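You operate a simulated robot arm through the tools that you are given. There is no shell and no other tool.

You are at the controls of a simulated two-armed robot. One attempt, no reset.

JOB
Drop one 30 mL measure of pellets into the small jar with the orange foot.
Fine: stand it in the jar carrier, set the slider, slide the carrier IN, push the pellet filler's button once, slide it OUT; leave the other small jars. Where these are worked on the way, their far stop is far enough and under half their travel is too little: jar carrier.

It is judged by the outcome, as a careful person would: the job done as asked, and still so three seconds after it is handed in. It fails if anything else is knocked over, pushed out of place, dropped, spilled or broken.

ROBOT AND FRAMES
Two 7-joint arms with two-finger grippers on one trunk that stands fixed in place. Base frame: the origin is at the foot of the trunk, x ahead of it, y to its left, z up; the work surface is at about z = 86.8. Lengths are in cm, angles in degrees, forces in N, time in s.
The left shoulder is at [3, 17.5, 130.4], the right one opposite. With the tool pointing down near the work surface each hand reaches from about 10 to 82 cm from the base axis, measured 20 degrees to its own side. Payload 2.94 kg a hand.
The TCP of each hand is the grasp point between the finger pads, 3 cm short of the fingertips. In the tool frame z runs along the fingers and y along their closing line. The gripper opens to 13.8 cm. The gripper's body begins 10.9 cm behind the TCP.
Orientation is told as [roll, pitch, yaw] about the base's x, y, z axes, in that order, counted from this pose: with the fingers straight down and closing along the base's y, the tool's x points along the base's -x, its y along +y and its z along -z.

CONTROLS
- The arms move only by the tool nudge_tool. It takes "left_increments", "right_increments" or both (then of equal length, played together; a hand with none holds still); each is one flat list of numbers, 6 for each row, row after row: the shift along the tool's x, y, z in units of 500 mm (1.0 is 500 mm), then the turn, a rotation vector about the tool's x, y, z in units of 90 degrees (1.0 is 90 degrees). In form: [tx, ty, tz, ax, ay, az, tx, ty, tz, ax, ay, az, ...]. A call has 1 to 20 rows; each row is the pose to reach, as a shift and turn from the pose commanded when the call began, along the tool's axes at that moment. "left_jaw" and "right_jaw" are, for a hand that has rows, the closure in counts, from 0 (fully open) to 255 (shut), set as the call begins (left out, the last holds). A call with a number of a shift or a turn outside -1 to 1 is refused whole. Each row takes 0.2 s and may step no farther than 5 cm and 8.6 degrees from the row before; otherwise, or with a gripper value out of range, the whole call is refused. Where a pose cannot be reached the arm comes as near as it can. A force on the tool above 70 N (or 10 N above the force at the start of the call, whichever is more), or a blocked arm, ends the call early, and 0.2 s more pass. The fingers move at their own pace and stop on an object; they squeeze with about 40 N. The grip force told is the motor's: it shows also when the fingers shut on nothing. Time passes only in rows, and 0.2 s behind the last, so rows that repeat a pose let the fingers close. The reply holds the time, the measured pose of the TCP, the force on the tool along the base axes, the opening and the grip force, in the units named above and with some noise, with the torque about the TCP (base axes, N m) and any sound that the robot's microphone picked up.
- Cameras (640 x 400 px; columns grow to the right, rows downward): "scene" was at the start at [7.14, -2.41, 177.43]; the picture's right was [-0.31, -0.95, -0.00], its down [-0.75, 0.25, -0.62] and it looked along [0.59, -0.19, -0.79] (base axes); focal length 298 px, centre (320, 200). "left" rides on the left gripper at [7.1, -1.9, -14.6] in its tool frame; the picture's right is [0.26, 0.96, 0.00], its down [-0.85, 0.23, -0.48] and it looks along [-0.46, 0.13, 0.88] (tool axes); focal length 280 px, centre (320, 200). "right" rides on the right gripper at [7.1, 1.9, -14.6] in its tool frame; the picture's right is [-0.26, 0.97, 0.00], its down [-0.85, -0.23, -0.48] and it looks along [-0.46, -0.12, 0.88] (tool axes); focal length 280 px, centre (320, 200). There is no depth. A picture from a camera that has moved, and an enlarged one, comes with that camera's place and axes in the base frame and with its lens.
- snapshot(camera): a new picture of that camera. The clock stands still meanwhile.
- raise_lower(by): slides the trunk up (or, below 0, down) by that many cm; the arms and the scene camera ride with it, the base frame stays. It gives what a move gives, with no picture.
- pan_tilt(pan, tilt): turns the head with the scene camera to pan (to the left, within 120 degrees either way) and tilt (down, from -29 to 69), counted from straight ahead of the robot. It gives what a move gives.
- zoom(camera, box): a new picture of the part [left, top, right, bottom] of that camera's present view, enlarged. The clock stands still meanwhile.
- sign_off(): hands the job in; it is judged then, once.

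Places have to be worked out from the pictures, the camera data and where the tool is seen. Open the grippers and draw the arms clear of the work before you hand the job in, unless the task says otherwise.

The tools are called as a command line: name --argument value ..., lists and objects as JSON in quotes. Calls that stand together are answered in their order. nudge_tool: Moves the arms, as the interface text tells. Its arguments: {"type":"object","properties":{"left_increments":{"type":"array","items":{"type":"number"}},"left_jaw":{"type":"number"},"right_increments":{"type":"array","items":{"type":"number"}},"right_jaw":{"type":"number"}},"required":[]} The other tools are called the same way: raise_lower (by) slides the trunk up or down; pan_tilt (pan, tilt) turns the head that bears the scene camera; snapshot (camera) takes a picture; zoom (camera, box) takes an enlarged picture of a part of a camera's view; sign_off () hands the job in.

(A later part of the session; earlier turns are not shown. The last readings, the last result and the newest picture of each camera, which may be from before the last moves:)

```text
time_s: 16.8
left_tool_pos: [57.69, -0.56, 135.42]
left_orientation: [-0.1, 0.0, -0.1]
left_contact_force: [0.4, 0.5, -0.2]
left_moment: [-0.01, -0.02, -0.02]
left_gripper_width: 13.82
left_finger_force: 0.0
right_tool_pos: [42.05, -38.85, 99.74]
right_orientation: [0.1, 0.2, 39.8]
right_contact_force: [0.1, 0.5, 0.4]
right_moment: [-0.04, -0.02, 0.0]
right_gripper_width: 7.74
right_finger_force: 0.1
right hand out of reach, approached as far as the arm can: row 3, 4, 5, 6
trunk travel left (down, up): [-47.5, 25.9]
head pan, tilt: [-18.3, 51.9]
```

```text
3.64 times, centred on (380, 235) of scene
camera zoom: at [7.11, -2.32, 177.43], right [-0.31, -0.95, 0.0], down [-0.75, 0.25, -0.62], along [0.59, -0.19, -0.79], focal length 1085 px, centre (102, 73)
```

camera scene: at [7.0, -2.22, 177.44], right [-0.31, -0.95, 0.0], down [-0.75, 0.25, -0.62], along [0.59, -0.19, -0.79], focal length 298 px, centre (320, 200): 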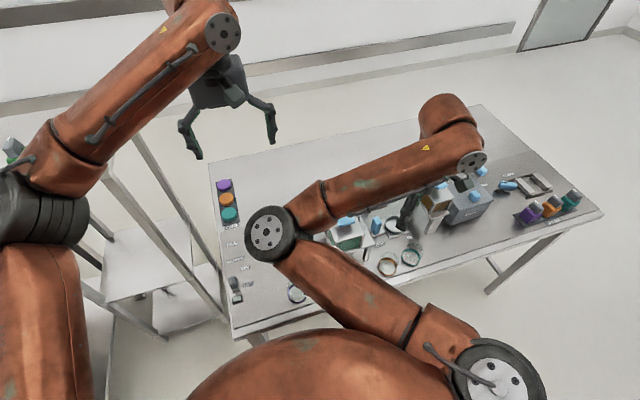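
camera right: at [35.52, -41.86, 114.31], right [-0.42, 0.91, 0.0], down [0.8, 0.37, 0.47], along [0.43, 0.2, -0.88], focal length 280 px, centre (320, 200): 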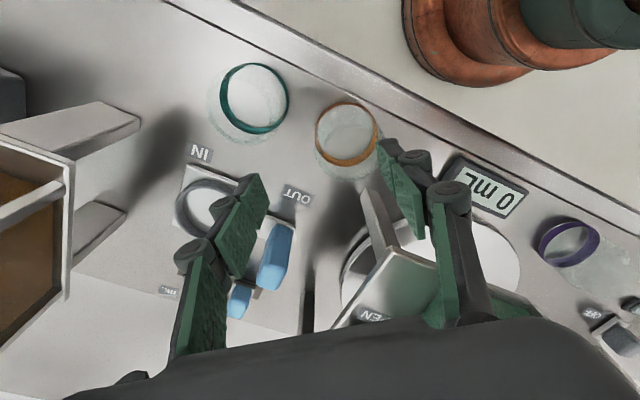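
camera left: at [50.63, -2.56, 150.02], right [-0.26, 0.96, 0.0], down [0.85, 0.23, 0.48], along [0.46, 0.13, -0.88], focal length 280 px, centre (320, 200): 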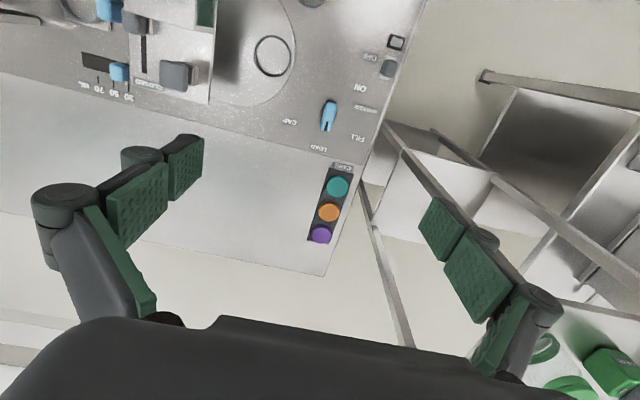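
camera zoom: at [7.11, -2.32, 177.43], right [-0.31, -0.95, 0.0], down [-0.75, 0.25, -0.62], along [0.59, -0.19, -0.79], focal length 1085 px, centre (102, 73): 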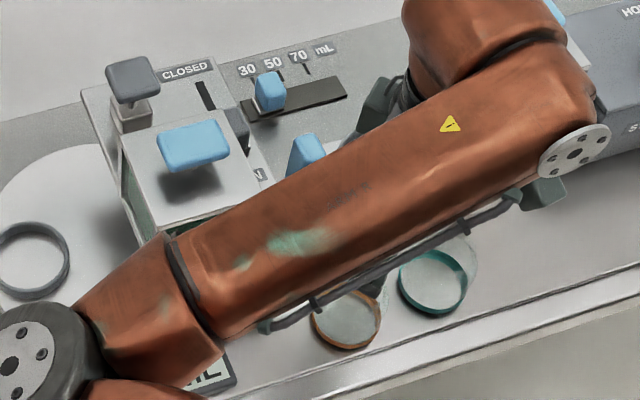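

The arm ran out of room at (42.0, -38.9, 99.7): the wrist is too near the shoulder height, so the elbow is at its limit, and nothing was touched. Raising the trunk should give it room, so I lift it by 18 cm.

raise_lower --by 18

snapshot --camera "scene"

snapshot --camera "right"

```text
time_s: 18.8
left_tool_pos: [57.82, -0.59, 153.28]
left_orientation: [0.1, 0.1, 0.1]
left_contact_force: [-0.1, 0.0, 0.2]
left_moment: [-0.01, -0.03, -0.02]
left_gripper_width: 13.8
left_finger_force: 0.0
right_tool_pos: [42.07, -38.91, 117.57]
right_orientation: [0.1, 0.1, 39.9]
right_contact_force: [0.4, -0.5, -0.2]
right_moment: [0.04, -0.01, 0.0]
right_gripper_width: 7.75
right_finger_force: 0.1
trunk travel left (down, up): [-65.5, 7.9]
head pan, tilt: [-18.3, 51.9]
```

```text
taken
camera scene: at [5.21, -2.39, 195.39], right [-0.31, -0.95, 0.0], down [-0.75, 0.25, -0.62], along [0.59, -0.19, -0.79], focal length 298 px, centre (320, 200)
```

scene: 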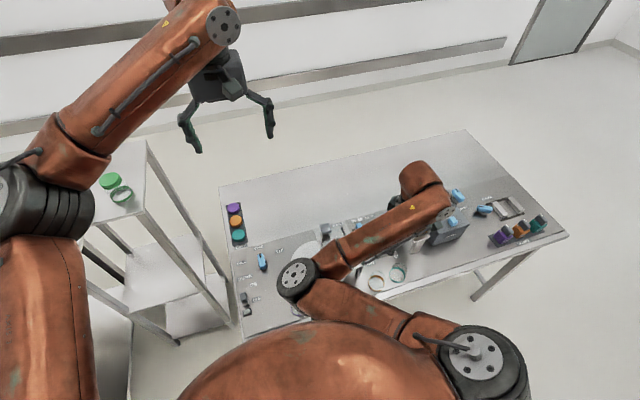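

```text
taken
camera right: at [35.61, -41.98, 132.13], right [-0.42, 0.91, 0.0], down [0.8, 0.37, 0.47], along [0.43, 0.2, -0.88], focal length 280 px, centre (320, 200)
```

right: 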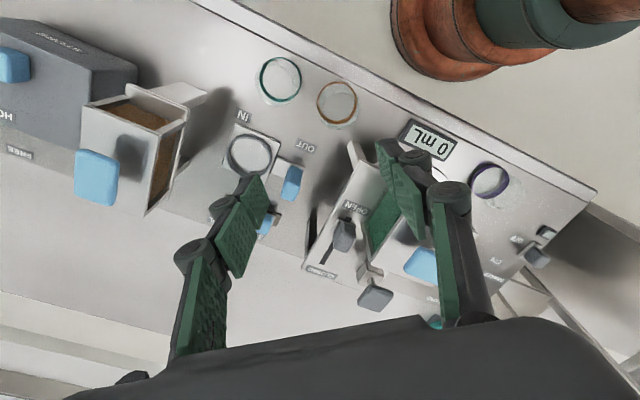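

The hand is now at (42.1, -38.9, 117.6). I descend first, then shift over the jar at lower height where the arm has more room.

nudge_tool --right_increments '[0, 0, 0.09, 0, 0, 0, 0, 0, 0.17, 0, 0, 0, -0.0085, 0.025, 0.24, 0, 0, 0, -0.0171, 0.0495, 0.27, 0, 0, 0, -0.0171, 0.0495, 0.27, 0, 0, 0]'

snapshot --camera "right"

snapshot --camera "scene"

```text
time_s: 20.2
left_tool_pos: [57.8, -0.65, 153.31]
left_orientation: [0.1, 0.1, 0.0]
left_contact_force: [0.0, 0.3, -0.8]
left_moment: [0.02, -0.01, -0.01]
left_gripper_width: 13.76
left_finger_force: 0.0
right_tool_pos: [42.55, -43.48, 107.92]
right_orientation: [-6.9, 1.7, 36.2]
right_contact_force: [0.0, 0.0, -0.6]
right_moment: [0.0, 0.01, 0.0]
right_gripper_width: 7.72
right_finger_force: 0.1
trunk travel left (down, up): [-65.5, 7.9]
head pan, tilt: [-18.3, 51.9]
stopped in row 5 (right hand): the arm was blocked; the commanded pose is now the measured one
```

```text
taken
camera right: at [35.09, -44.53, 122.38], right [-0.36, 0.93, -0.12], down [0.8, 0.37, 0.47], along [0.49, 0.07, -0.87], focal length 280 px, centre (320, 200)
```

right: 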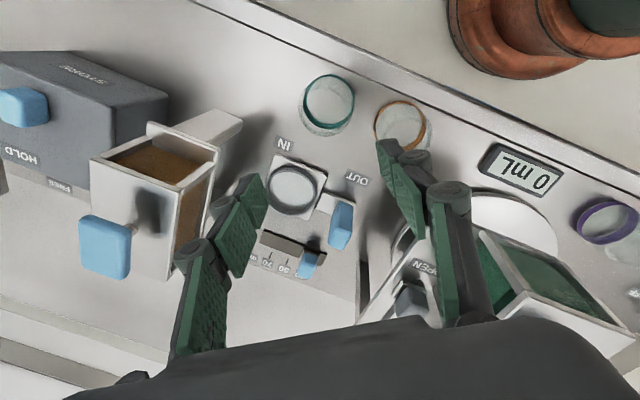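

```text
taken
camera scene: at [5.16, -2.47, 195.41], right [-0.31, -0.95, 0.0], down [-0.75, 0.25, -0.62], along [0.59, -0.19, -0.79], focal length 298 px, centre (320, 200)
```

scene: 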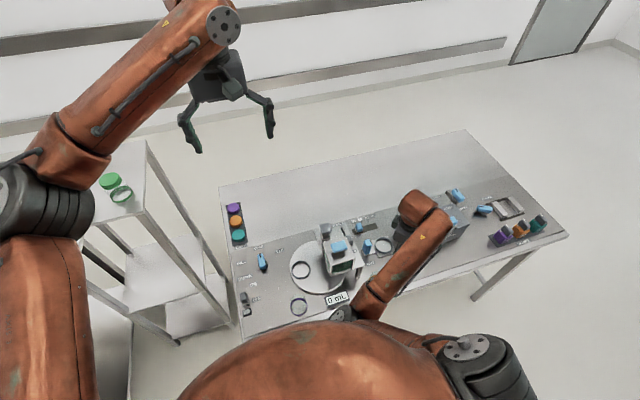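

The arm was blocked: the elbow dropped low near the trunk as it folded, and the hand drifted to (42.6, -43.5, 107.9) with no contact force. I look down with the head to see what the elbow is near before moving again.

pan_tilt --pan -30 --tilt 66

snapshot --camera "scene"

```text
time_s: 21.0
left_tool_pos: [57.81, -0.61, 153.26]
left_orientation: [0.1, 0.0, -0.1]
left_contact_force: [-0.5, -0.1, 1.5]
left_moment: [0.01, 0.05, -0.01]
left_gripper_width: 13.8
left_finger_force: 0.2
right_tool_pos: [42.55, -43.56, 107.92]
right_orientation: [-6.9, 1.8, 36.2]
right_contact_force: [0.0, 0.2, 0.1]
right_moment: [-0.06, 0.0, 0.03]
right_gripper_width: 7.75
right_finger_force: 0.1
trunk travel left (down, up): [-65.5, 7.9]
head pan, tilt: [-30.0, 66.0]
```

```text
taken
camera scene: at [3.21, -3.0, 193.74], right [-0.5, -0.87, 0.0], down [-0.79, 0.46, -0.41], along [0.35, -0.2, -0.91], focal length 298 px, centre (320, 200)
```

scene: 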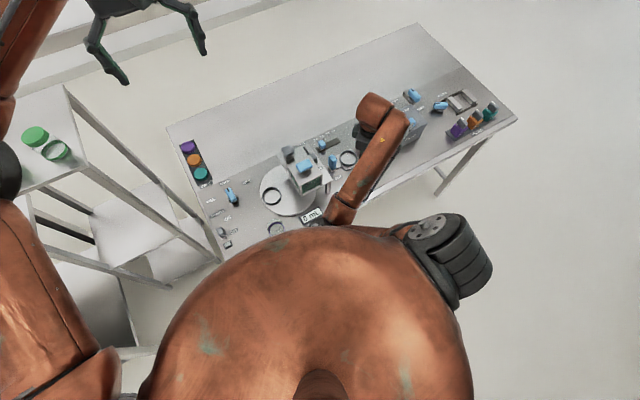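

The elbow has folded down against the rounded trunk: the wrist passed through the height where it sits too close to the shoulder. I back the hand out (+x, slightly up) and straighten its orientation so the arm unfolds.

nudge_tool --right_increments '[-0.048, -0.038, -0.017, -0.015, 0.0016, 0.08, -0.096, -0.075, -0.034, -0.031, 0.0032, 0.16, -0.143, -0.113, -0.051, -0.046, 0.0048, 0.241, -0.191, -0.15, -0.068, -0.062, 0.0064, 0.322, -0.239, -0.188, -0.085, -0.077, 0.008, 0.402]'

snapshot --camera "scene"

snapshot --camera "right"

```text
time_s: 22.2
left_tool_pos: [57.81, -0.7, 153.34]
left_orientation: [0.0, -0.1, -0.1]
left_contact_force: [-0.8, -0.2, 0.1]
left_moment: [0.02, -0.01, -0.02]
left_gripper_width: 13.79
left_finger_force: 0.1
right_tool_pos: [57.4, -43.26, 112.54]
right_orientation: [0.3, 0.5, 0.2]
right_contact_force: [0.4, 0.6, 0.6]
right_moment: [0.03, -0.02, -0.01]
right_gripper_width: 7.76
right_finger_force: 0.0
trunk travel left (down, up): [-65.5, 7.9]
head pan, tilt: [-30.0, 66.0]
```

```text
taken
camera scene: at [3.29, -3.1, 193.73], right [-0.5, -0.87, 0.0], down [-0.79, 0.46, -0.41], along [0.35, -0.2, -0.91], focal length 298 px, centre (320, 200)
```

scene: 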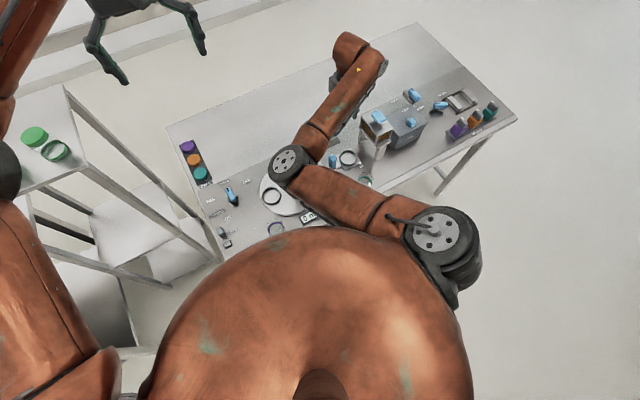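

```text
taken
camera right: at [50.47, -41.33, 127.19], right [0.26, 0.97, 0.0], down [0.85, -0.23, 0.47], along [0.45, -0.12, -0.88], focal length 280 px, centre (320, 200)
```

right: 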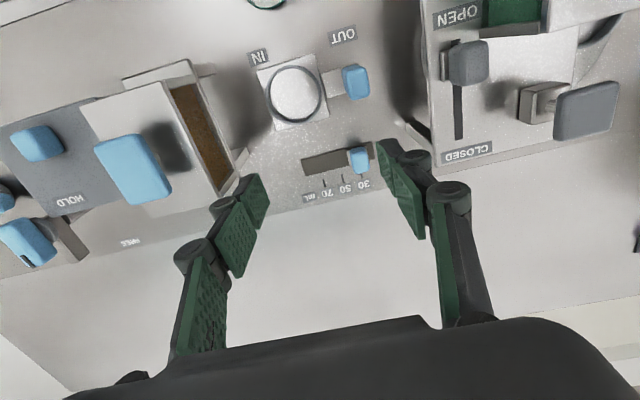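

The arm has unfolded and the hand is at (57.4, -43.3, 112.5) with yaw 0. To pick this near-in jar without folding the elbow, I'll tilt the hand about 25 degrees so the wrist leans away from the robot (toward -y/+x), which keeps the pads flat on the jar. First I turn to yaw -60.

nudge_tool --right_increments '[0.0135, 0, 0, 0, 0, 0.0834, 0.027, 0, 0, 0, 0, 0.1667, 0.0405, 0, 0, 0, 0, 0.25, 0.054, 0, 0, 0, 0, 0.3334, 0.0675, 0, 0, 0, 0, 0.4167, 0.081, 0, 0, 0, 0, 0.5, 0.0945, 0, 0, 0, 0, 0.5834, 0.108, 0, 0, 0, 0, 0.6667]' --right_jaw 120

snapshot --camera "scene"

```text
time_s: 24.0
left_tool_pos: [57.79, -0.58, 153.29]
left_orientation: [-0.1, -0.1, 0.0]
left_contact_force: [0.2, -0.5, -0.3]
left_moment: [0.0, -0.03, -0.03]
left_gripper_width: 13.79
left_finger_force: 0.0
right_tool_pos: [52.04, -43.04, 112.8]
right_orientation: [-0.3, 0.2, -59.7]
right_contact_force: [0.6, -0.3, 0.9]
right_moment: [0.04, -0.01, 0.02]
right_gripper_width: 7.3
right_finger_force: 0.1
trunk travel left (down, up): [-65.5, 7.9]
head pan, tilt: [-30.0, 66.0]
```

```text
taken
camera scene: at [3.17, -2.99, 193.74], right [-0.5, -0.87, 0.0], down [-0.79, 0.46, -0.41], along [0.35, -0.2, -0.91], focal length 298 px, centre (320, 200)
```

scene: 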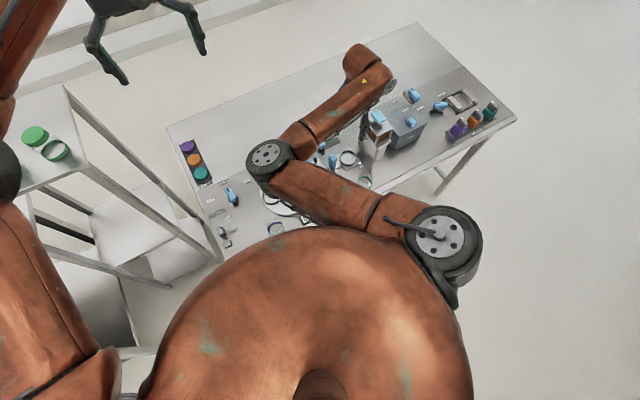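

The elbow swung up and inward with the turn, which is good. Now I tilt the hand 25 degrees about its closing axis, so the fingers point slightly back toward the robot.

nudge_tool --right_increments '[0, 0, 0, 0, 0.0695, 0, 0, 0, 0, 0, 0.139, 0, 0, 0, 0, 0, 0.2085, 0, 0, 0, 0, 0, 0.278, 0]'

snapshot --camera "scene"

snapshot --camera "right"

```text
time_s: 25.0
left_tool_pos: [57.87, -0.9, 153.35]
left_orientation: [0.1, 0.0, 0.0]
left_contact_force: [0.1, 0.0, 0.1]
left_moment: [0.06, 0.03, -0.03]
left_gripper_width: 13.79
left_finger_force: 0.0
right_tool_pos: [52.05, -43.29, 112.61]
right_orientation: [-0.2, 25.4, -59.8]
right_contact_force: [0.8, -0.2, -0.3]
right_moment: [0.01, 0.02, -0.03]
right_gripper_width: 7.31
right_finger_force: 0.0
trunk travel left (down, up): [-65.5, 7.9]
head pan, tilt: [-30.0, 66.0]
```

```text
taken
camera scene: at [3.29, -3.27, 193.73], right [-0.5, -0.87, 0.0], down [-0.79, 0.46, -0.41], along [0.35, -0.2, -0.91], focal length 298 px, centre (320, 200)
```

scene: 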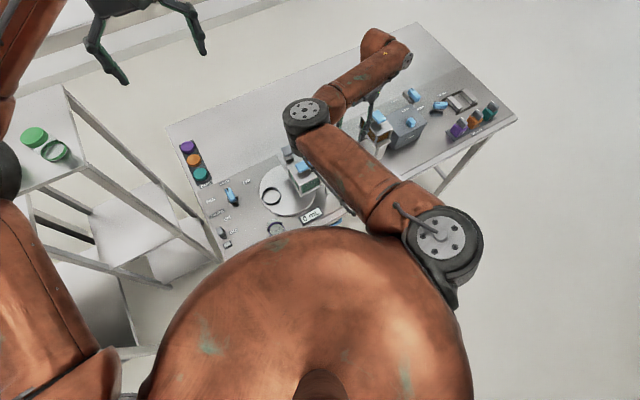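

```text
taken
camera right: at [53.85, -42.06, 128.8], right [0.95, 0.28, -0.12], down [0.29, -0.95, 0.07], along [-0.09, -0.1, -0.99], focal length 280 px, centre (320, 200)
```

right: 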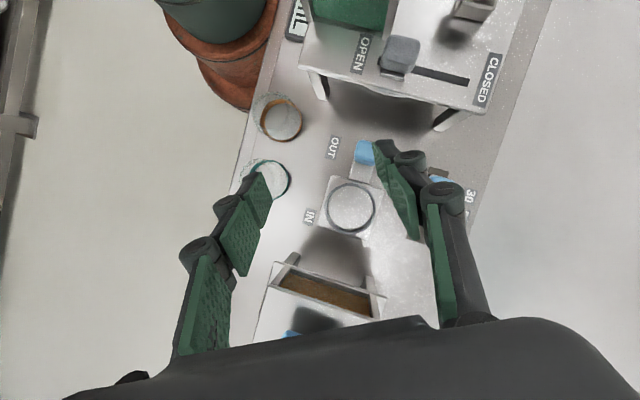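

The camera now looks almost straight down, which suits measuring. I zoom in on the jar and the ring once more.

zoom --camera "right" --box '[245, 80, 325, 160]'

zoom --camera "right" --box '[310, 165, 390, 245]'

```text
5.00 times, centred on (285, 120) of right
camera zoom: at [53.85, -42.06, 128.8], right [0.95, 0.28, -0.12], down [0.29, -0.95, 0.07], along [-0.09, -0.1, -0.99], focal length 1402 px, centre (495, 600)
```

zoom: 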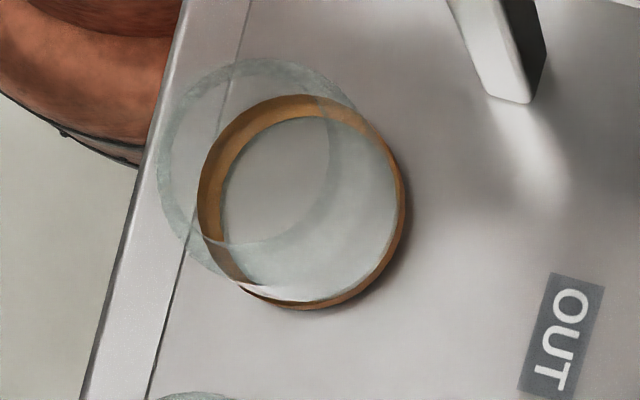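

```text
5.00 times, centred on (350, 205) of right
camera zoom: at [53.85, -42.06, 128.8], right [0.95, 0.28, -0.12], down [0.29, -0.95, 0.07], along [-0.09, -0.1, -0.99], focal length 1402 px, centre (170, 175)
```

zoom: 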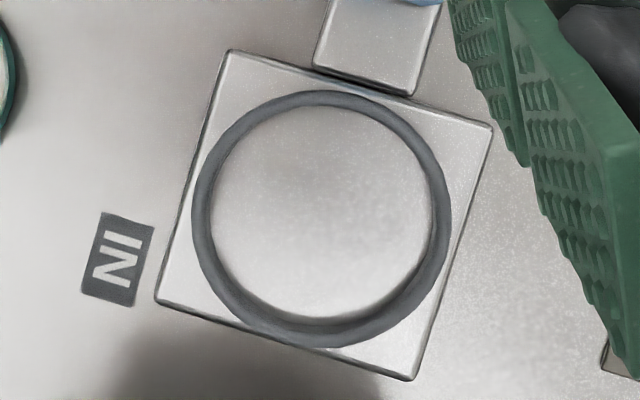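

The estimates agree: jar centre about (41.2, -36.4), ring centre about (54.75, -45.75). I move to a staging point above the jar with the tilted hand, at z of about 102.

nudge_tool --right_increments '[0.02, -0.0237, 0.0564, 0, 0, 0, 0.04, -0.0475, 0.1129, 0, 0, 0, 0.06, -0.0712, 0.1693, 0, 0, 0, 0.0801, -0.095, 0.2258, 0, 0, 0, 0.1001, -0.1187, 0.2822, 0, 0, 0]'

snapshot --camera "scene"

snapshot --camera "right"

```text
time_s: 26.2
left_tool_pos: [57.73, -0.62, 153.32]
left_orientation: [0.0, 0.1, 0.0]
left_contact_force: [-0.1, 0.6, 0.4]
left_moment: [-0.02, -0.01, 0.01]
left_gripper_width: 13.79
left_finger_force: 0.1
right_tool_pos: [41.53, -36.89, 101.96]
right_orientation: [-0.2, 25.2, -59.9]
right_contact_force: [0.1, 0.6, 0.8]
right_moment: [-0.02, 0.0, -0.01]
right_gripper_width: 7.31
right_finger_force: 0.0
trunk travel left (down, up): [-65.5, 7.9]
head pan, tilt: [-30.0, 66.0]
```

```text
taken
camera scene: at [3.17, -3.0, 193.74], right [-0.5, -0.87, 0.0], down [-0.79, 0.46, -0.41], along [0.35, -0.2, -0.91], focal length 298 px, centre (320, 200)
```

scene: 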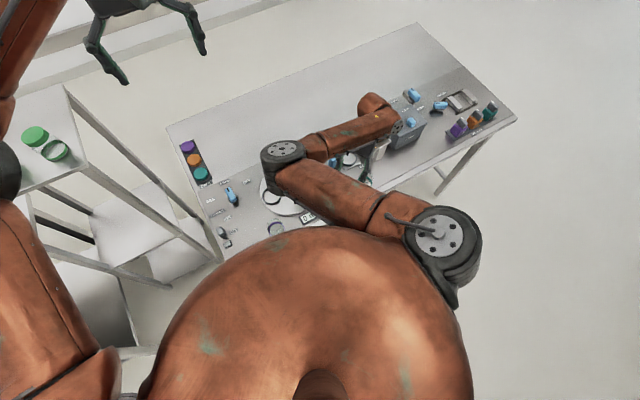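

```text
taken
camera right: at [43.24, -35.55, 117.98], right [0.95, 0.28, -0.12], down [0.29, -0.95, 0.07], along [-0.09, -0.1, -0.99], focal length 280 px, centre (320, 200)
```

right: 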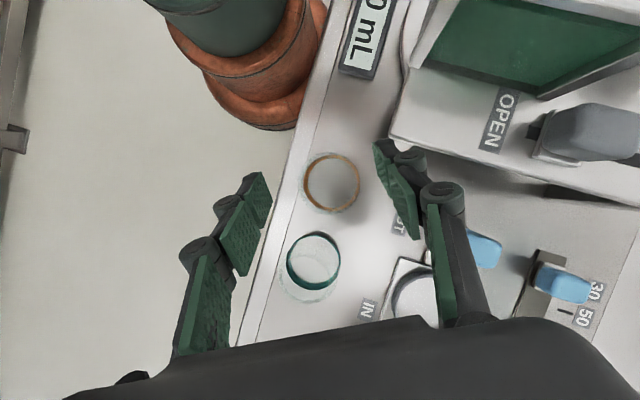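

The elbow now sits high and clear. I check the gap between the +y finger and the green housing's leg before going lower.

zoom --camera "right" --box '[280, 100, 460, 240]'

zoom --camera "scene" --box '[260, 110, 460, 240]'

```text
2.86 times, centred on (370, 170) of right
camera zoom: at [43.24, -35.55, 117.98], right [0.95, 0.28, -0.12], down [0.29, -0.95, 0.07], along [-0.09, -0.1, -0.99], focal length 801 px, centre (177, 286)
```

zoom: 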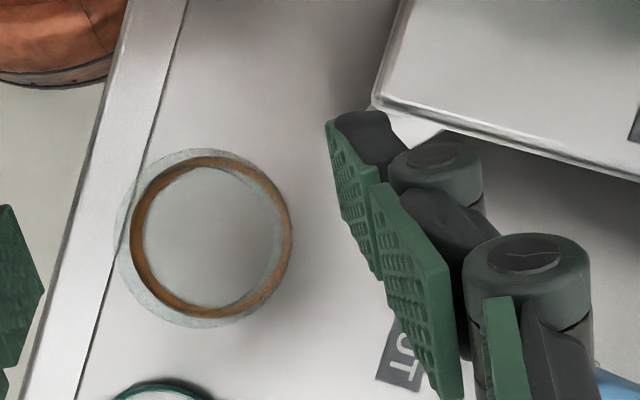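

```text
3.08 times, centred on (360, 175) of scene
camera zoom: at [3.17, -3.0, 193.74], right [-0.5, -0.87, 0.0], down [-0.79, 0.46, -0.41], along [0.35, -0.2, -0.91], focal length 918 px, centre (197, 277)
```

zoom: 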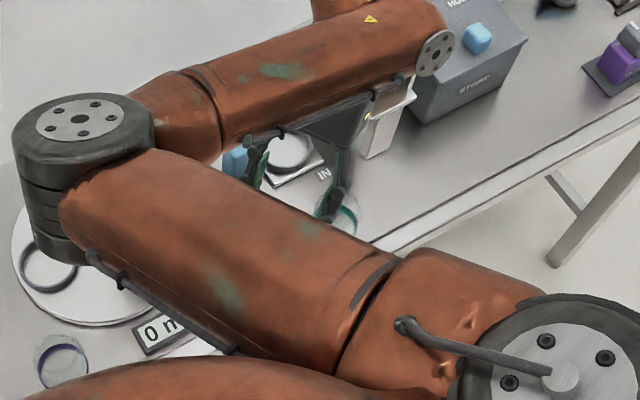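

The tip knuckle would pass within about a centimetre of the housing leg. I turn the hand 12 degrees further about the vertical and close the jaws a little, to gain room before descending.

nudge_tool --right_increments '[-0.002, -0.0023, -0.0009, -0.0284, 0, 0.0603, -0.0039, -0.0046, -0.0018, -0.0568, 0, 0.1206, -0.0039, -0.0046, -0.0018, -0.0568, 0, 0.1206]' --right_jaw 127

snapshot --camera "right"

zoom --camera "right" --box '[240, 100, 420, 240]'

```text
time_s: 27.0
left_tool_pos: [57.71, -0.59, 153.27]
left_orientation: [0.0, 0.1, 0.1]
left_contact_force: [0.6, 0.8, -0.8]
left_moment: [-0.05, -0.02, 0.0]
left_gripper_width: 13.81
left_finger_force: 0.0
right_tool_pos: [41.61, -37.27, 101.81]
right_orientation: [-0.3, 25.2, -71.8]
right_contact_force: [0.0, 0.1, -0.1]
right_moment: [-0.01, -0.01, -0.02]
right_gripper_width: 6.93
right_finger_force: 0.0
trunk travel left (down, up): [-65.5, 7.9]
head pan, tilt: [-30.0, 66.0]
```

```text
taken
camera right: at [43.39, -36.33, 118.03], right [0.99, 0.08, -0.12], down [0.09, -0.99, 0.07], along [-0.11, -0.08, -0.99], focal length 280 px, centre (320, 200)
```

right: 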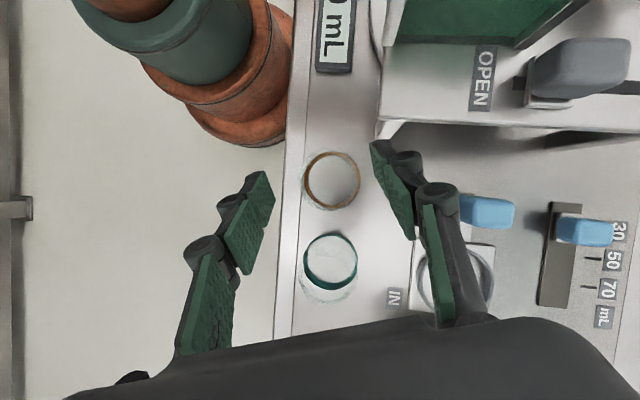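

```text
2.86 times, centred on (330, 170) of right
camera zoom: at [43.39, -36.33, 118.03], right [0.99, 0.08, -0.12], down [0.09, -0.99, 0.07], along [-0.11, -0.08, -0.99], focal length 801 px, centre (291, 286)
```

zoom: 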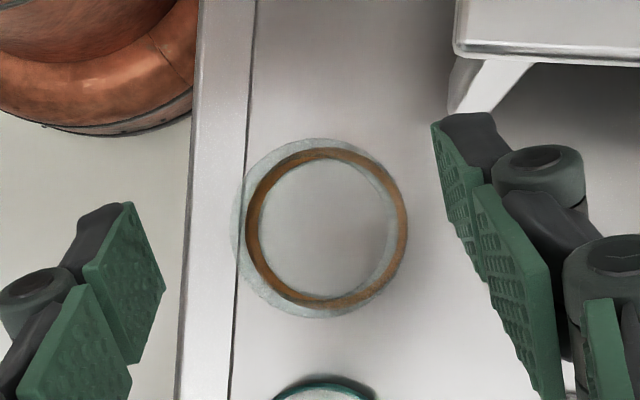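

The gap to the leg is now comfortable, and the jar sits between the fingers. I descend vertically to the grip height, TCP z of about 92.2.

nudge_tool --right_increments '[-0.0265, -0.0003, 0.0583, 0, 0, 0, -0.053, -0.0005, 0.1165, 0, 0, 0, -0.0794, -0.0008, 0.1748, 0, 0, 0, -0.0794, -0.0008, 0.1748, 0, 0, 0]'

snapshot --camera "right"

zoom --camera "right" --box '[220, 100, 420, 260]'

snapshot --camera "scene"

```text
time_s: 28.0
left_tool_pos: [57.75, -0.61, 153.37]
left_orientation: [0.0, 0.0, 0.0]
left_contact_force: [-0.3, 0.3, 0.0]
left_moment: [0.0, 0.0, -0.02]
left_gripper_width: 13.8
left_finger_force: 0.0
right_tool_pos: [41.57, -37.21, 92.44]
right_orientation: [-0.3, 25.2, -71.9]
right_contact_force: [0.8, -0.4, -0.3]
right_moment: [0.0, 0.0, -0.02]
right_gripper_width: 6.93
right_finger_force: 0.0
trunk travel left (down, up): [-65.5, 7.9]
head pan, tilt: [-30.0, 66.0]
```

```text
taken
camera right: at [43.4, -36.27, 108.53], right [0.99, 0.08, -0.12], down [0.09, -0.99, 0.07], along [-0.11, -0.08, -0.99], focal length 280 px, centre (320, 200)
```

right: 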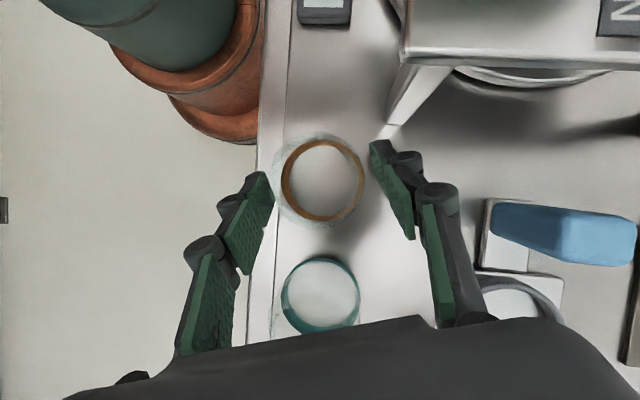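

```text
2.50 times, centred on (320, 180) of right
camera zoom: at [43.4, -36.27, 108.53], right [0.99, 0.08, -0.12], down [0.09, -0.99, 0.07], along [-0.11, -0.08, -0.99], focal length 701 px, centre (320, 250)
```

zoom: 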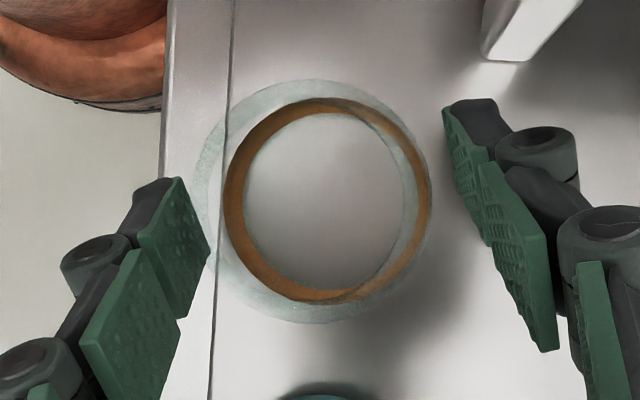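

```text
taken
camera scene: at [3.2, -2.98, 193.74], right [-0.5, -0.87, 0.0], down [-0.79, 0.46, -0.41], along [0.35, -0.2, -0.91], focal length 298 px, centre (320, 200)
```

scene: 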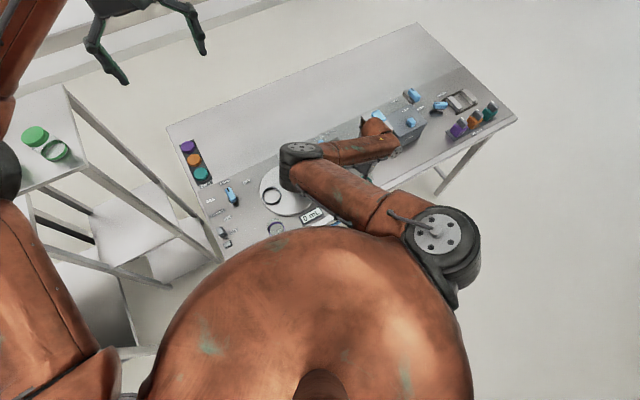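

The jar is centred between the pads at tip depth. I close on it while holding still.

nudge_tool --right_increments '[0, 0, 0, 0, 0, 0, 0, 0, 0, 0, 0, 0, 0, 0, 0, 0, 0, 0]' --right_jaw 255

zoom --camera "right" --box '[220, 100, 420, 260]'

```text
time_s: 28.8
left_tool_pos: [57.76, -0.61, 153.42]
left_orientation: [0.0, -0.1, 0.1]
left_contact_force: [0.3, 0.5, 1.3]
left_moment: [0.0, 0.02, -0.01]
left_gripper_width: 13.79
left_finger_force: 0.2
right_tool_pos: [41.59, -37.1, 92.35]
right_orientation: [-0.3, 25.1, -71.8]
right_contact_force: [-0.4, 0.1, 0.1]
right_moment: [0.01, 0.0, 0.02]
right_gripper_width: 5.85
right_finger_force: 40.1
trunk travel left (down, up): [-65.5, 7.9]
head pan, tilt: [-30.0, 66.0]
```

```text
2.50 times, centred on (320, 180) of right
camera zoom: at [43.39, -36.27, 108.56], right [0.99, 0.08, -0.12], down [0.09, -0.99, 0.07], along [-0.11, -0.08, -0.99], focal length 701 px, centre (320, 250)
```

zoom: 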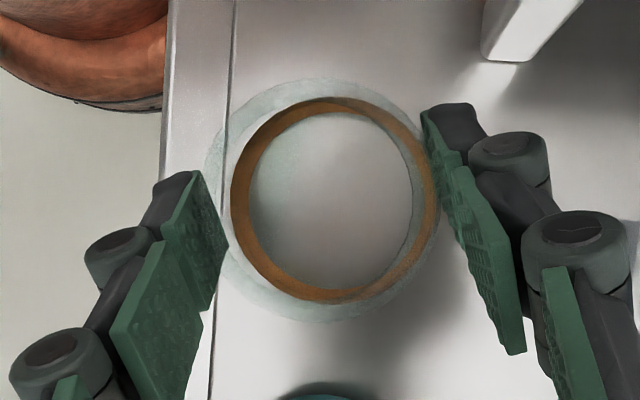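

Gripped: opening 5.85 cm at 40 N. I lift the jar straight up about 15 cm.

nudge_tool --right_increments '[0.0085, 0, -0.0181, 0, 0, 0, 0.0341, 0, -0.0724, 0, 0, 0, 0.0682, 0, -0.1448, 0, 0, 0, 0.1022, 0, -0.2171, 0, 0, 0, 0.1329, 0, -0.2823, 0, 0, 0]'

snapshot --camera "right"

snapshot --camera "scene"

```text
time_s: 30.0
left_tool_pos: [57.77, -0.57, 153.35]
left_orientation: [0.0, 0.0, 0.0]
left_contact_force: [-0.2, 0.3, -0.2]
left_moment: [0.0, 0.01, -0.02]
left_gripper_width: 13.81
left_finger_force: 0.2
right_tool_pos: [41.77, -37.4, 108.24]
right_orientation: [-0.3, 25.2, -71.8]
right_contact_force: [-0.5, 0.0, -0.7]
right_moment: [-0.02, 0.0, 0.03]
right_gripper_width: 5.84
right_finger_force: 39.5
trunk travel left (down, up): [-65.5, 7.9]
head pan, tilt: [-30.0, 66.0]
```

```text
taken
camera right: at [43.59, -36.49, 124.32], right [0.99, 0.08, -0.12], down [0.09, -0.99, 0.07], along [-0.11, -0.08, -0.99], focal length 280 px, centre (320, 200)
```

right: 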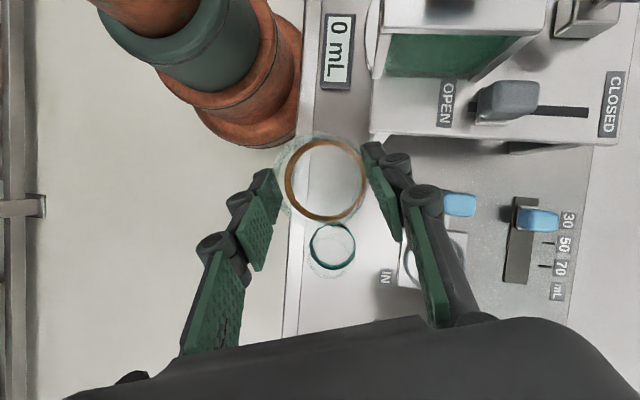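

```text
taken
camera scene: at [3.18, -2.94, 193.74], right [-0.5, -0.87, 0.0], down [-0.79, 0.46, -0.41], along [0.35, -0.2, -0.91], focal length 298 px, centre (320, 200)
```

scene: 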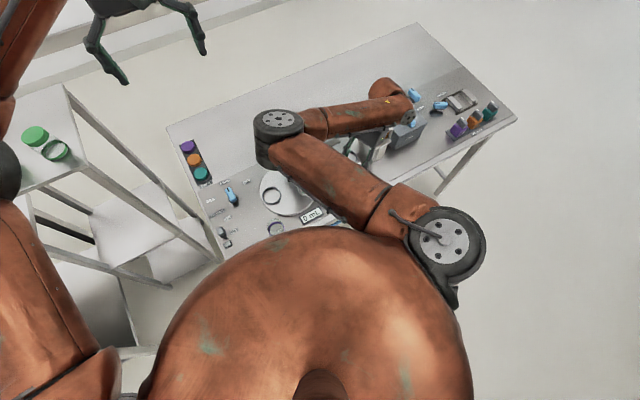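

The jar is held and level, 5.6 cm from its bottom to the TCP. I carry it out above the carrier area and then rotate about the vertical, in two halves, so the wrist ends up leaning away from the filler.

nudge_tool --right_increments '[-0.0391, 0.0386, -0.0283, 0, 0, 0, -0.0782, 0.0773, -0.0567, 0, 0, 0, -0.1172, 0.1159, -0.085, 0, 0, 0, -0.1563, 0.1545, -0.1134, 0, 0, 0, -0.1563, 0.1545, -0.1134, 0.036, 0, -0.0766, -0.1563, 0.1545, -0.1134, 0.0721, 0, -0.1531, -0.1563, 0.1545, -0.1134, 0.1081, 0, -0.2297, -0.1563, 0.1545, -0.1134, 0.1442, 0, -0.3062, -0.1563, 0.1545, -0.1134, 0.1802, 0, -0.3828, -0.1563, 0.1545, -0.1134, 0.2162, 0, -0.4593, -0.1563, 0.1545, -0.1134, 0.2523, 0, -0.5359, -0.1563, 0.1545, -0.1134, 0.2883, 0, -0.6124]'

snapshot --camera "scene"

snapshot --camera "right"

```text
time_s: 32.6
left_tool_pos: [57.76, -0.71, 153.26]
left_orientation: [0.0, 0.0, 0.0]
left_contact_force: [0.3, -0.3, 0.0]
left_moment: [-0.02, -0.02, 0.0]
left_gripper_width: 13.81
left_finger_force: 0.2
right_tool_pos: [51.66, -43.67, 109.88]
right_orientation: [-0.2, 25.5, -10.6]
right_contact_force: [0.1, -0.1, -0.9]
right_moment: [0.01, -0.04, 0.01]
right_gripper_width: 5.82
right_finger_force: 40.1
trunk travel left (down, up): [-65.5, 7.9]
head pan, tilt: [-30.0, 66.0]
```

```text
taken
camera scene: at [3.22, -2.95, 193.74], right [-0.5, -0.87, 0.0], down [-0.79, 0.46, -0.41], along [0.35, -0.2, -0.91], focal length 298 px, centre (320, 200)
```

scene: 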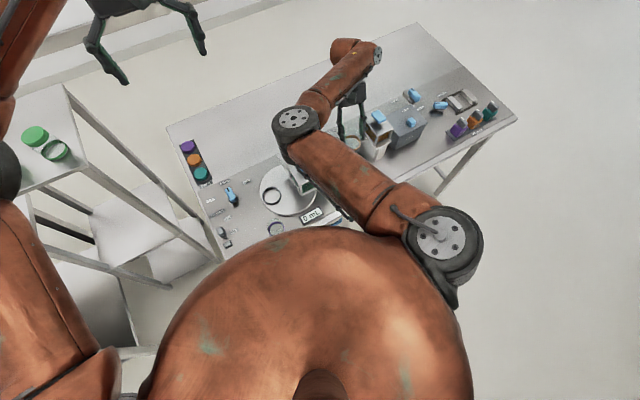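

```text
taken
camera right: at [52.04, -41.7, 126.0], right [0.41, 0.9, -0.12], down [0.91, -0.41, 0.07], along [0.01, -0.13, -0.99], focal length 280 px, centre (320, 200)
```

right: 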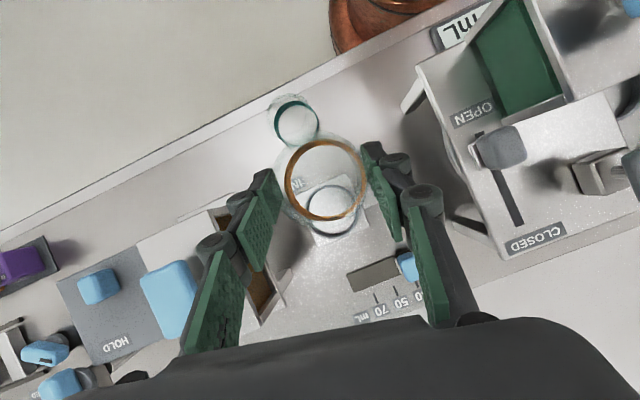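

The arm stays well clear and the jar remains level. I finish the rotation to yaw of about +50, then move over the ring at z of about 104.

nudge_tool --right_increments '[0, 0, 0, 0.0362, 0, -0.076, 0, 0, 0, 0.0725, 0, -0.1519, 0, 0, 0, 0.1087, 0, -0.2279, 0, 0, 0, 0.145, 0, -0.3039, 0, 0, 0, 0.1812, 0, -0.3798, 0, 0, 0, 0.2174, 0, -0.4558, 0, 0, 0, 0.2537, 0, -0.5317, 0, 0, 0, 0.2899, 0, -0.6077, -0.0397, -0.0055, 0.0246, 0.2899, 0, -0.6077, -0.0795, -0.011, 0.0493, 0.2899, 0, -0.6077, -0.1192, -0.0165, 0.0739, 0.2899, 0, -0.6077, -0.1192, -0.0165, 0.0739, 0.2899, 0, -0.6077]'

snapshot --camera "scene"

snapshot --camera "right"

```text
time_s: 35.2
left_tool_pos: [57.69, -0.67, 153.34]
left_orientation: [0.0, 0.0, 0.0]
left_contact_force: [-0.6, 1.2, 0.7]
left_moment: [-0.01, -0.01, 0.02]
left_gripper_width: 13.81
left_finger_force: 0.0
right_tool_pos: [55.56, -45.3, 103.81]
right_orientation: [-0.1, 25.7, 49.7]
right_contact_force: [0.3, -0.2, -0.6]
right_moment: [-0.01, 0.0, -0.01]
right_gripper_width: 5.82
right_finger_force: 39.7
trunk travel left (down, up): [-65.5, 7.9]
head pan, tilt: [-30.0, 66.0]
```

```text
taken
camera scene: at [3.2, -3.0, 193.74], right [-0.5, -0.87, 0.0], down [-0.79, 0.46, -0.41], along [0.35, -0.2, -0.91], focal length 298 px, centre (320, 200)
```

scene: 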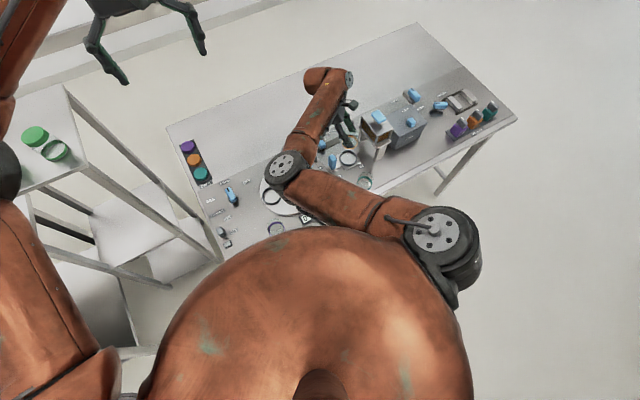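

```text
taken
camera right: at [53.99, -44.12, 119.96], right [-0.58, 0.8, -0.12], down [0.8, 0.59, 0.06], along [0.12, -0.06, -0.99], focal length 280 px, centre (320, 200)
```

right: 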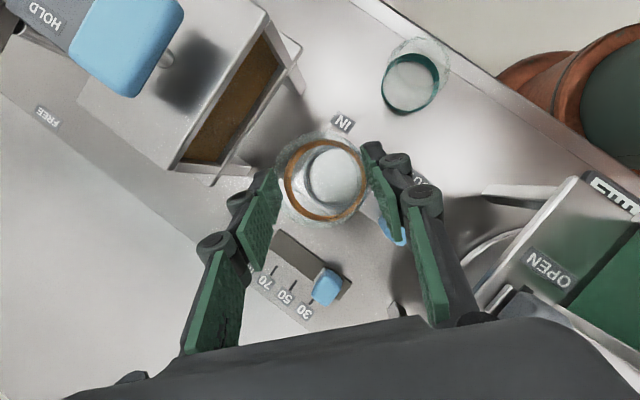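

zoom --camera "right" --box '[250, 110, 410, 250]'

```text
2.86 times, centred on (330, 180) of right
camera zoom: at [53.99, -44.12, 119.96], right [-0.58, 0.8, -0.12], down [0.8, 0.59, 0.06], along [0.12, -0.06, -0.99], focal length 801 px, centre (291, 257)
```

zoom: 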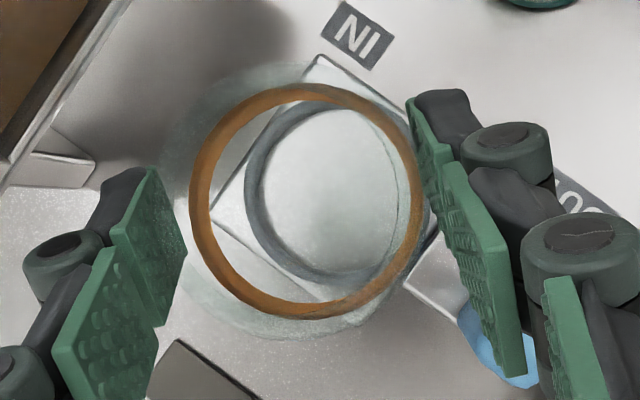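

The jar foot is at about (55.0, -45.85) and the ring centre about 0.3 cm nearer. I correct x slightly, lower to just above the ring, and compare again up close.

nudge_tool --right_increments '[-0.0171, 0.002, 0.0384, 0, 0, 0, -0.0342, 0.004, 0.0768, 0, 0, 0, -0.0512, 0.006, 0.1152, 0, 0, 0, -0.0512, 0.006, 0.1152, 0, 0, 0]'

zoom --camera "right" --box '[250, 110, 410, 250]'

zoom --camera "scene" --box '[310, 120, 410, 190]'

```text
time_s: 36.2
left_tool_pos: [57.84, -0.5, 153.34]
left_orientation: [0.0, 0.0, 0.0]
left_contact_force: [0.5, 0.0, 0.3]
left_moment: [-0.01, 0.02, 0.0]
left_gripper_width: 13.82
left_finger_force: 0.0
right_tool_pos: [54.97, -45.37, 97.6]
right_orientation: [-0.2, 25.6, 49.8]
right_contact_force: [-0.3, 0.5, -0.8]
right_moment: [0.02, 0.0, 0.0]
right_gripper_width: 5.83
right_finger_force: 39.4
trunk travel left (down, up): [-65.5, 7.9]
head pan, tilt: [-30.0, 66.0]
```

```text
2.86 times, centred on (330, 180) of right
camera zoom: at [53.54, -44.15, 113.67], right [-0.58, 0.8, -0.12], down [0.8, 0.59, 0.06], along [0.12, -0.06, -0.99], focal length 801 px, centre (291, 257)
```

zoom: 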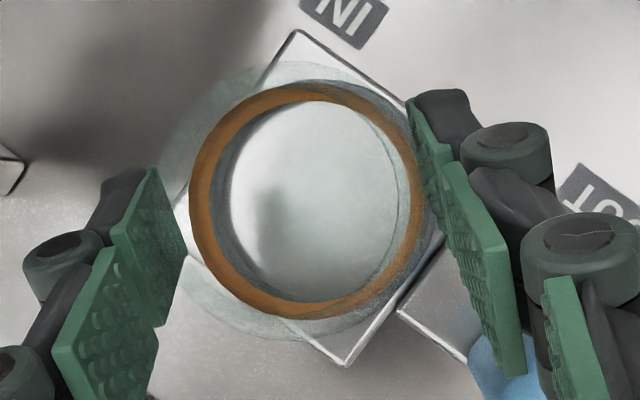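

```text
5.71 times, centred on (360, 155) of scene
camera zoom: at [3.22, -3.03, 193.74], right [-0.5, -0.87, 0.0], down [-0.79, 0.46, -0.41], along [0.35, -0.2, -0.91], focal length 1706 px, centre (91, 457)
```

zoom: 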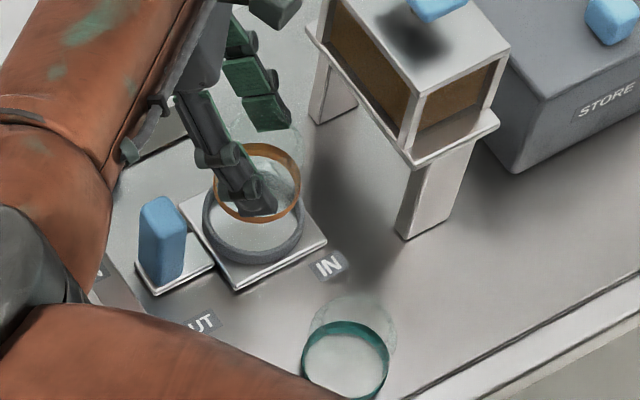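

The jar foot and ring appear nearly concentric. I measure the plate corners and the ring more finely with a bigger enlargement.

zoom --camera "right" --box '[280, 110, 376, 170]'

zoom --camera "right" --box '[280, 190, 376, 250]'

zoom --camera "right" --box '[275, 130, 385, 230]'

```text
6.67 times, centred on (328, 140) of right
camera zoom: at [53.54, -44.15, 113.67], right [-0.58, 0.8, -0.12], down [0.8, 0.59, 0.06], along [0.12, -0.06, -0.99], focal length 1869 px, centre (267, 600)
```

zoom: 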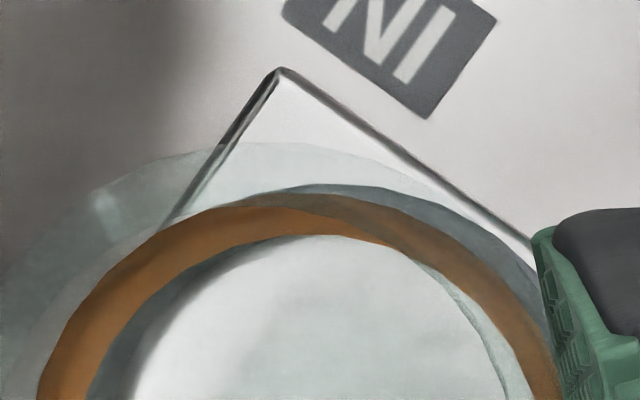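

```text
6.67 times, centred on (328, 220) of right
camera zoom: at [53.54, -44.15, 113.67], right [-0.58, 0.8, -0.12], down [0.8, 0.59, 0.06], along [0.12, -0.06, -0.99], focal length 1869 px, centre (267, 67)
```

zoom: 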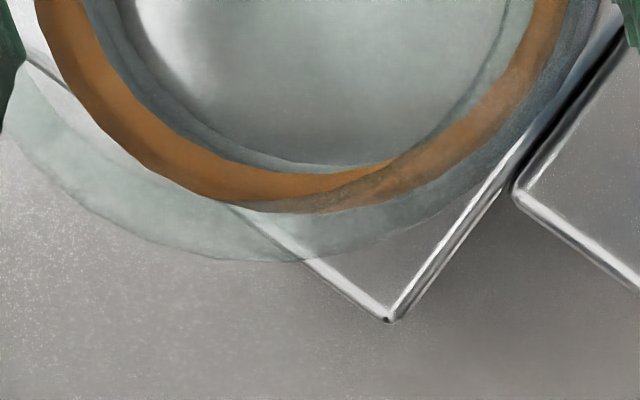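

```text
4.00 times, centred on (330, 180) of right
camera zoom: at [53.54, -44.15, 113.67], right [-0.58, 0.8, -0.12], down [0.8, 0.59, 0.06], along [0.12, -0.06, -0.99], focal length 1122 px, centre (280, 280)
```

zoom: 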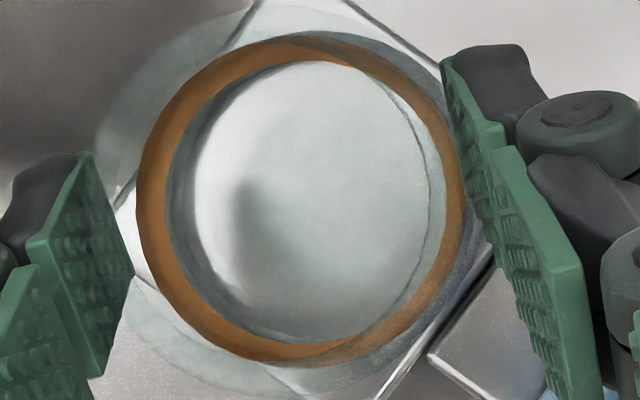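

The jar needs a small shift of about (-0.13, -0.09) cm to sit over the ring. I apply that and lower to just above the rim.

nudge_tool --right_increments '[-0.0098, 0.0004, 0.0241, 0, 0, 0, -0.0197, 0.0008, 0.0482, 0, 0, 0, -0.0197, 0.0008, 0.0482, 0, 0, 0]'

zoom --camera "right" --box '[280, 110, 376, 170]'

zoom --camera "right" --box '[280, 190, 376, 250]'

zoom --camera "right" --box '[275, 130, 385, 230]'

zoom --camera "scene" --box '[330, 140, 380, 175]'

```text
time_s: 37.0
left_tool_pos: [57.73, -0.51, 153.38]
left_orientation: [-0.1, -0.1, 0.0]
left_contact_force: [-0.5, -0.4, 0.2]
left_moment: [-0.01, 0.01, -0.05]
left_gripper_width: 13.79
left_finger_force: 0.0
right_tool_pos: [54.77, -45.61, 95.16]
right_orientation: [-0.2, 25.6, 49.7]
right_contact_force: [0.6, -0.6, -0.9]
right_moment: [0.01, -0.01, 0.01]
right_gripper_width: 5.81
right_finger_force: 40.3
trunk travel left (down, up): [-65.5, 7.9]
head pan, tilt: [-30.0, 66.0]
```

```text
6.67 times, centred on (328, 140) of right
camera zoom: at [53.33, -44.32, 111.22], right [-0.58, 0.8, -0.12], down [0.8, 0.59, 0.06], along [0.12, -0.06, -0.99], focal length 1869 px, centre (267, 600)
```

zoom: 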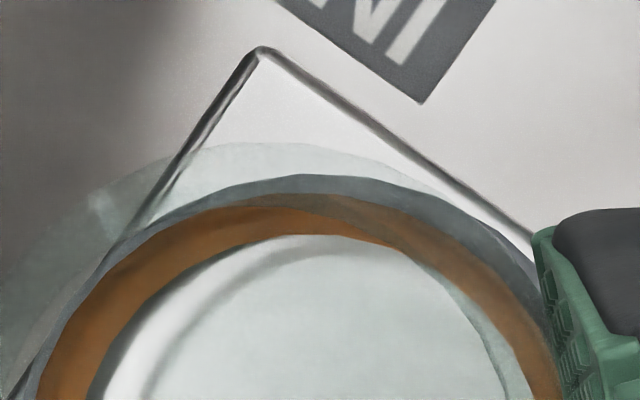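

```text
6.67 times, centred on (328, 220) of right
camera zoom: at [53.33, -44.32, 111.22], right [-0.58, 0.8, -0.12], down [0.8, 0.59, 0.06], along [0.12, -0.06, -0.99], focal length 1869 px, centre (267, 67)
```

zoom: 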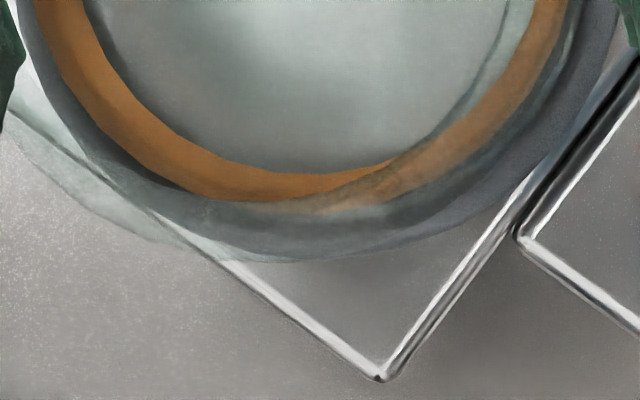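

```text
4.00 times, centred on (330, 180) of right
camera zoom: at [53.33, -44.32, 111.22], right [-0.58, 0.8, -0.12], down [0.8, 0.59, 0.06], along [0.12, -0.06, -0.99], focal length 1122 px, centre (280, 280)
```

zoom: 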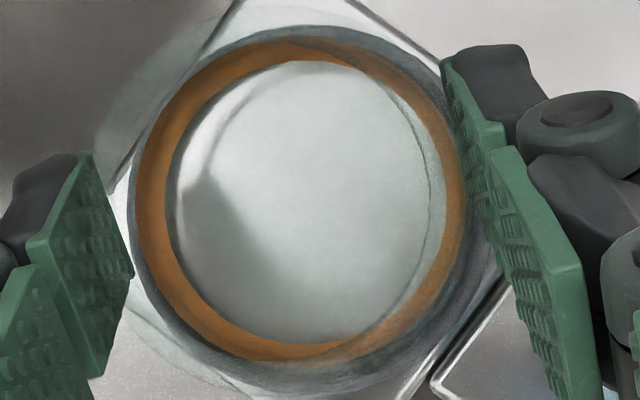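

```text
11.43 times, centred on (355, 158) of scene
camera zoom: at [3.2, -2.97, 193.74], right [-0.5, -0.87, 0.0], down [-0.79, 0.46, -0.41], along [0.35, -0.2, -0.91], focal length 3411 px, centre (-80, 686)
```

zoom: 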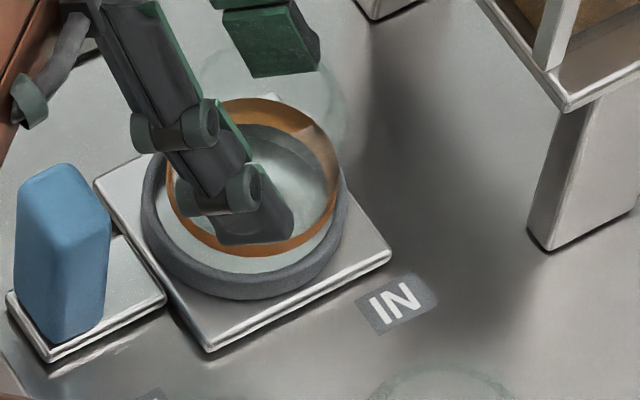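

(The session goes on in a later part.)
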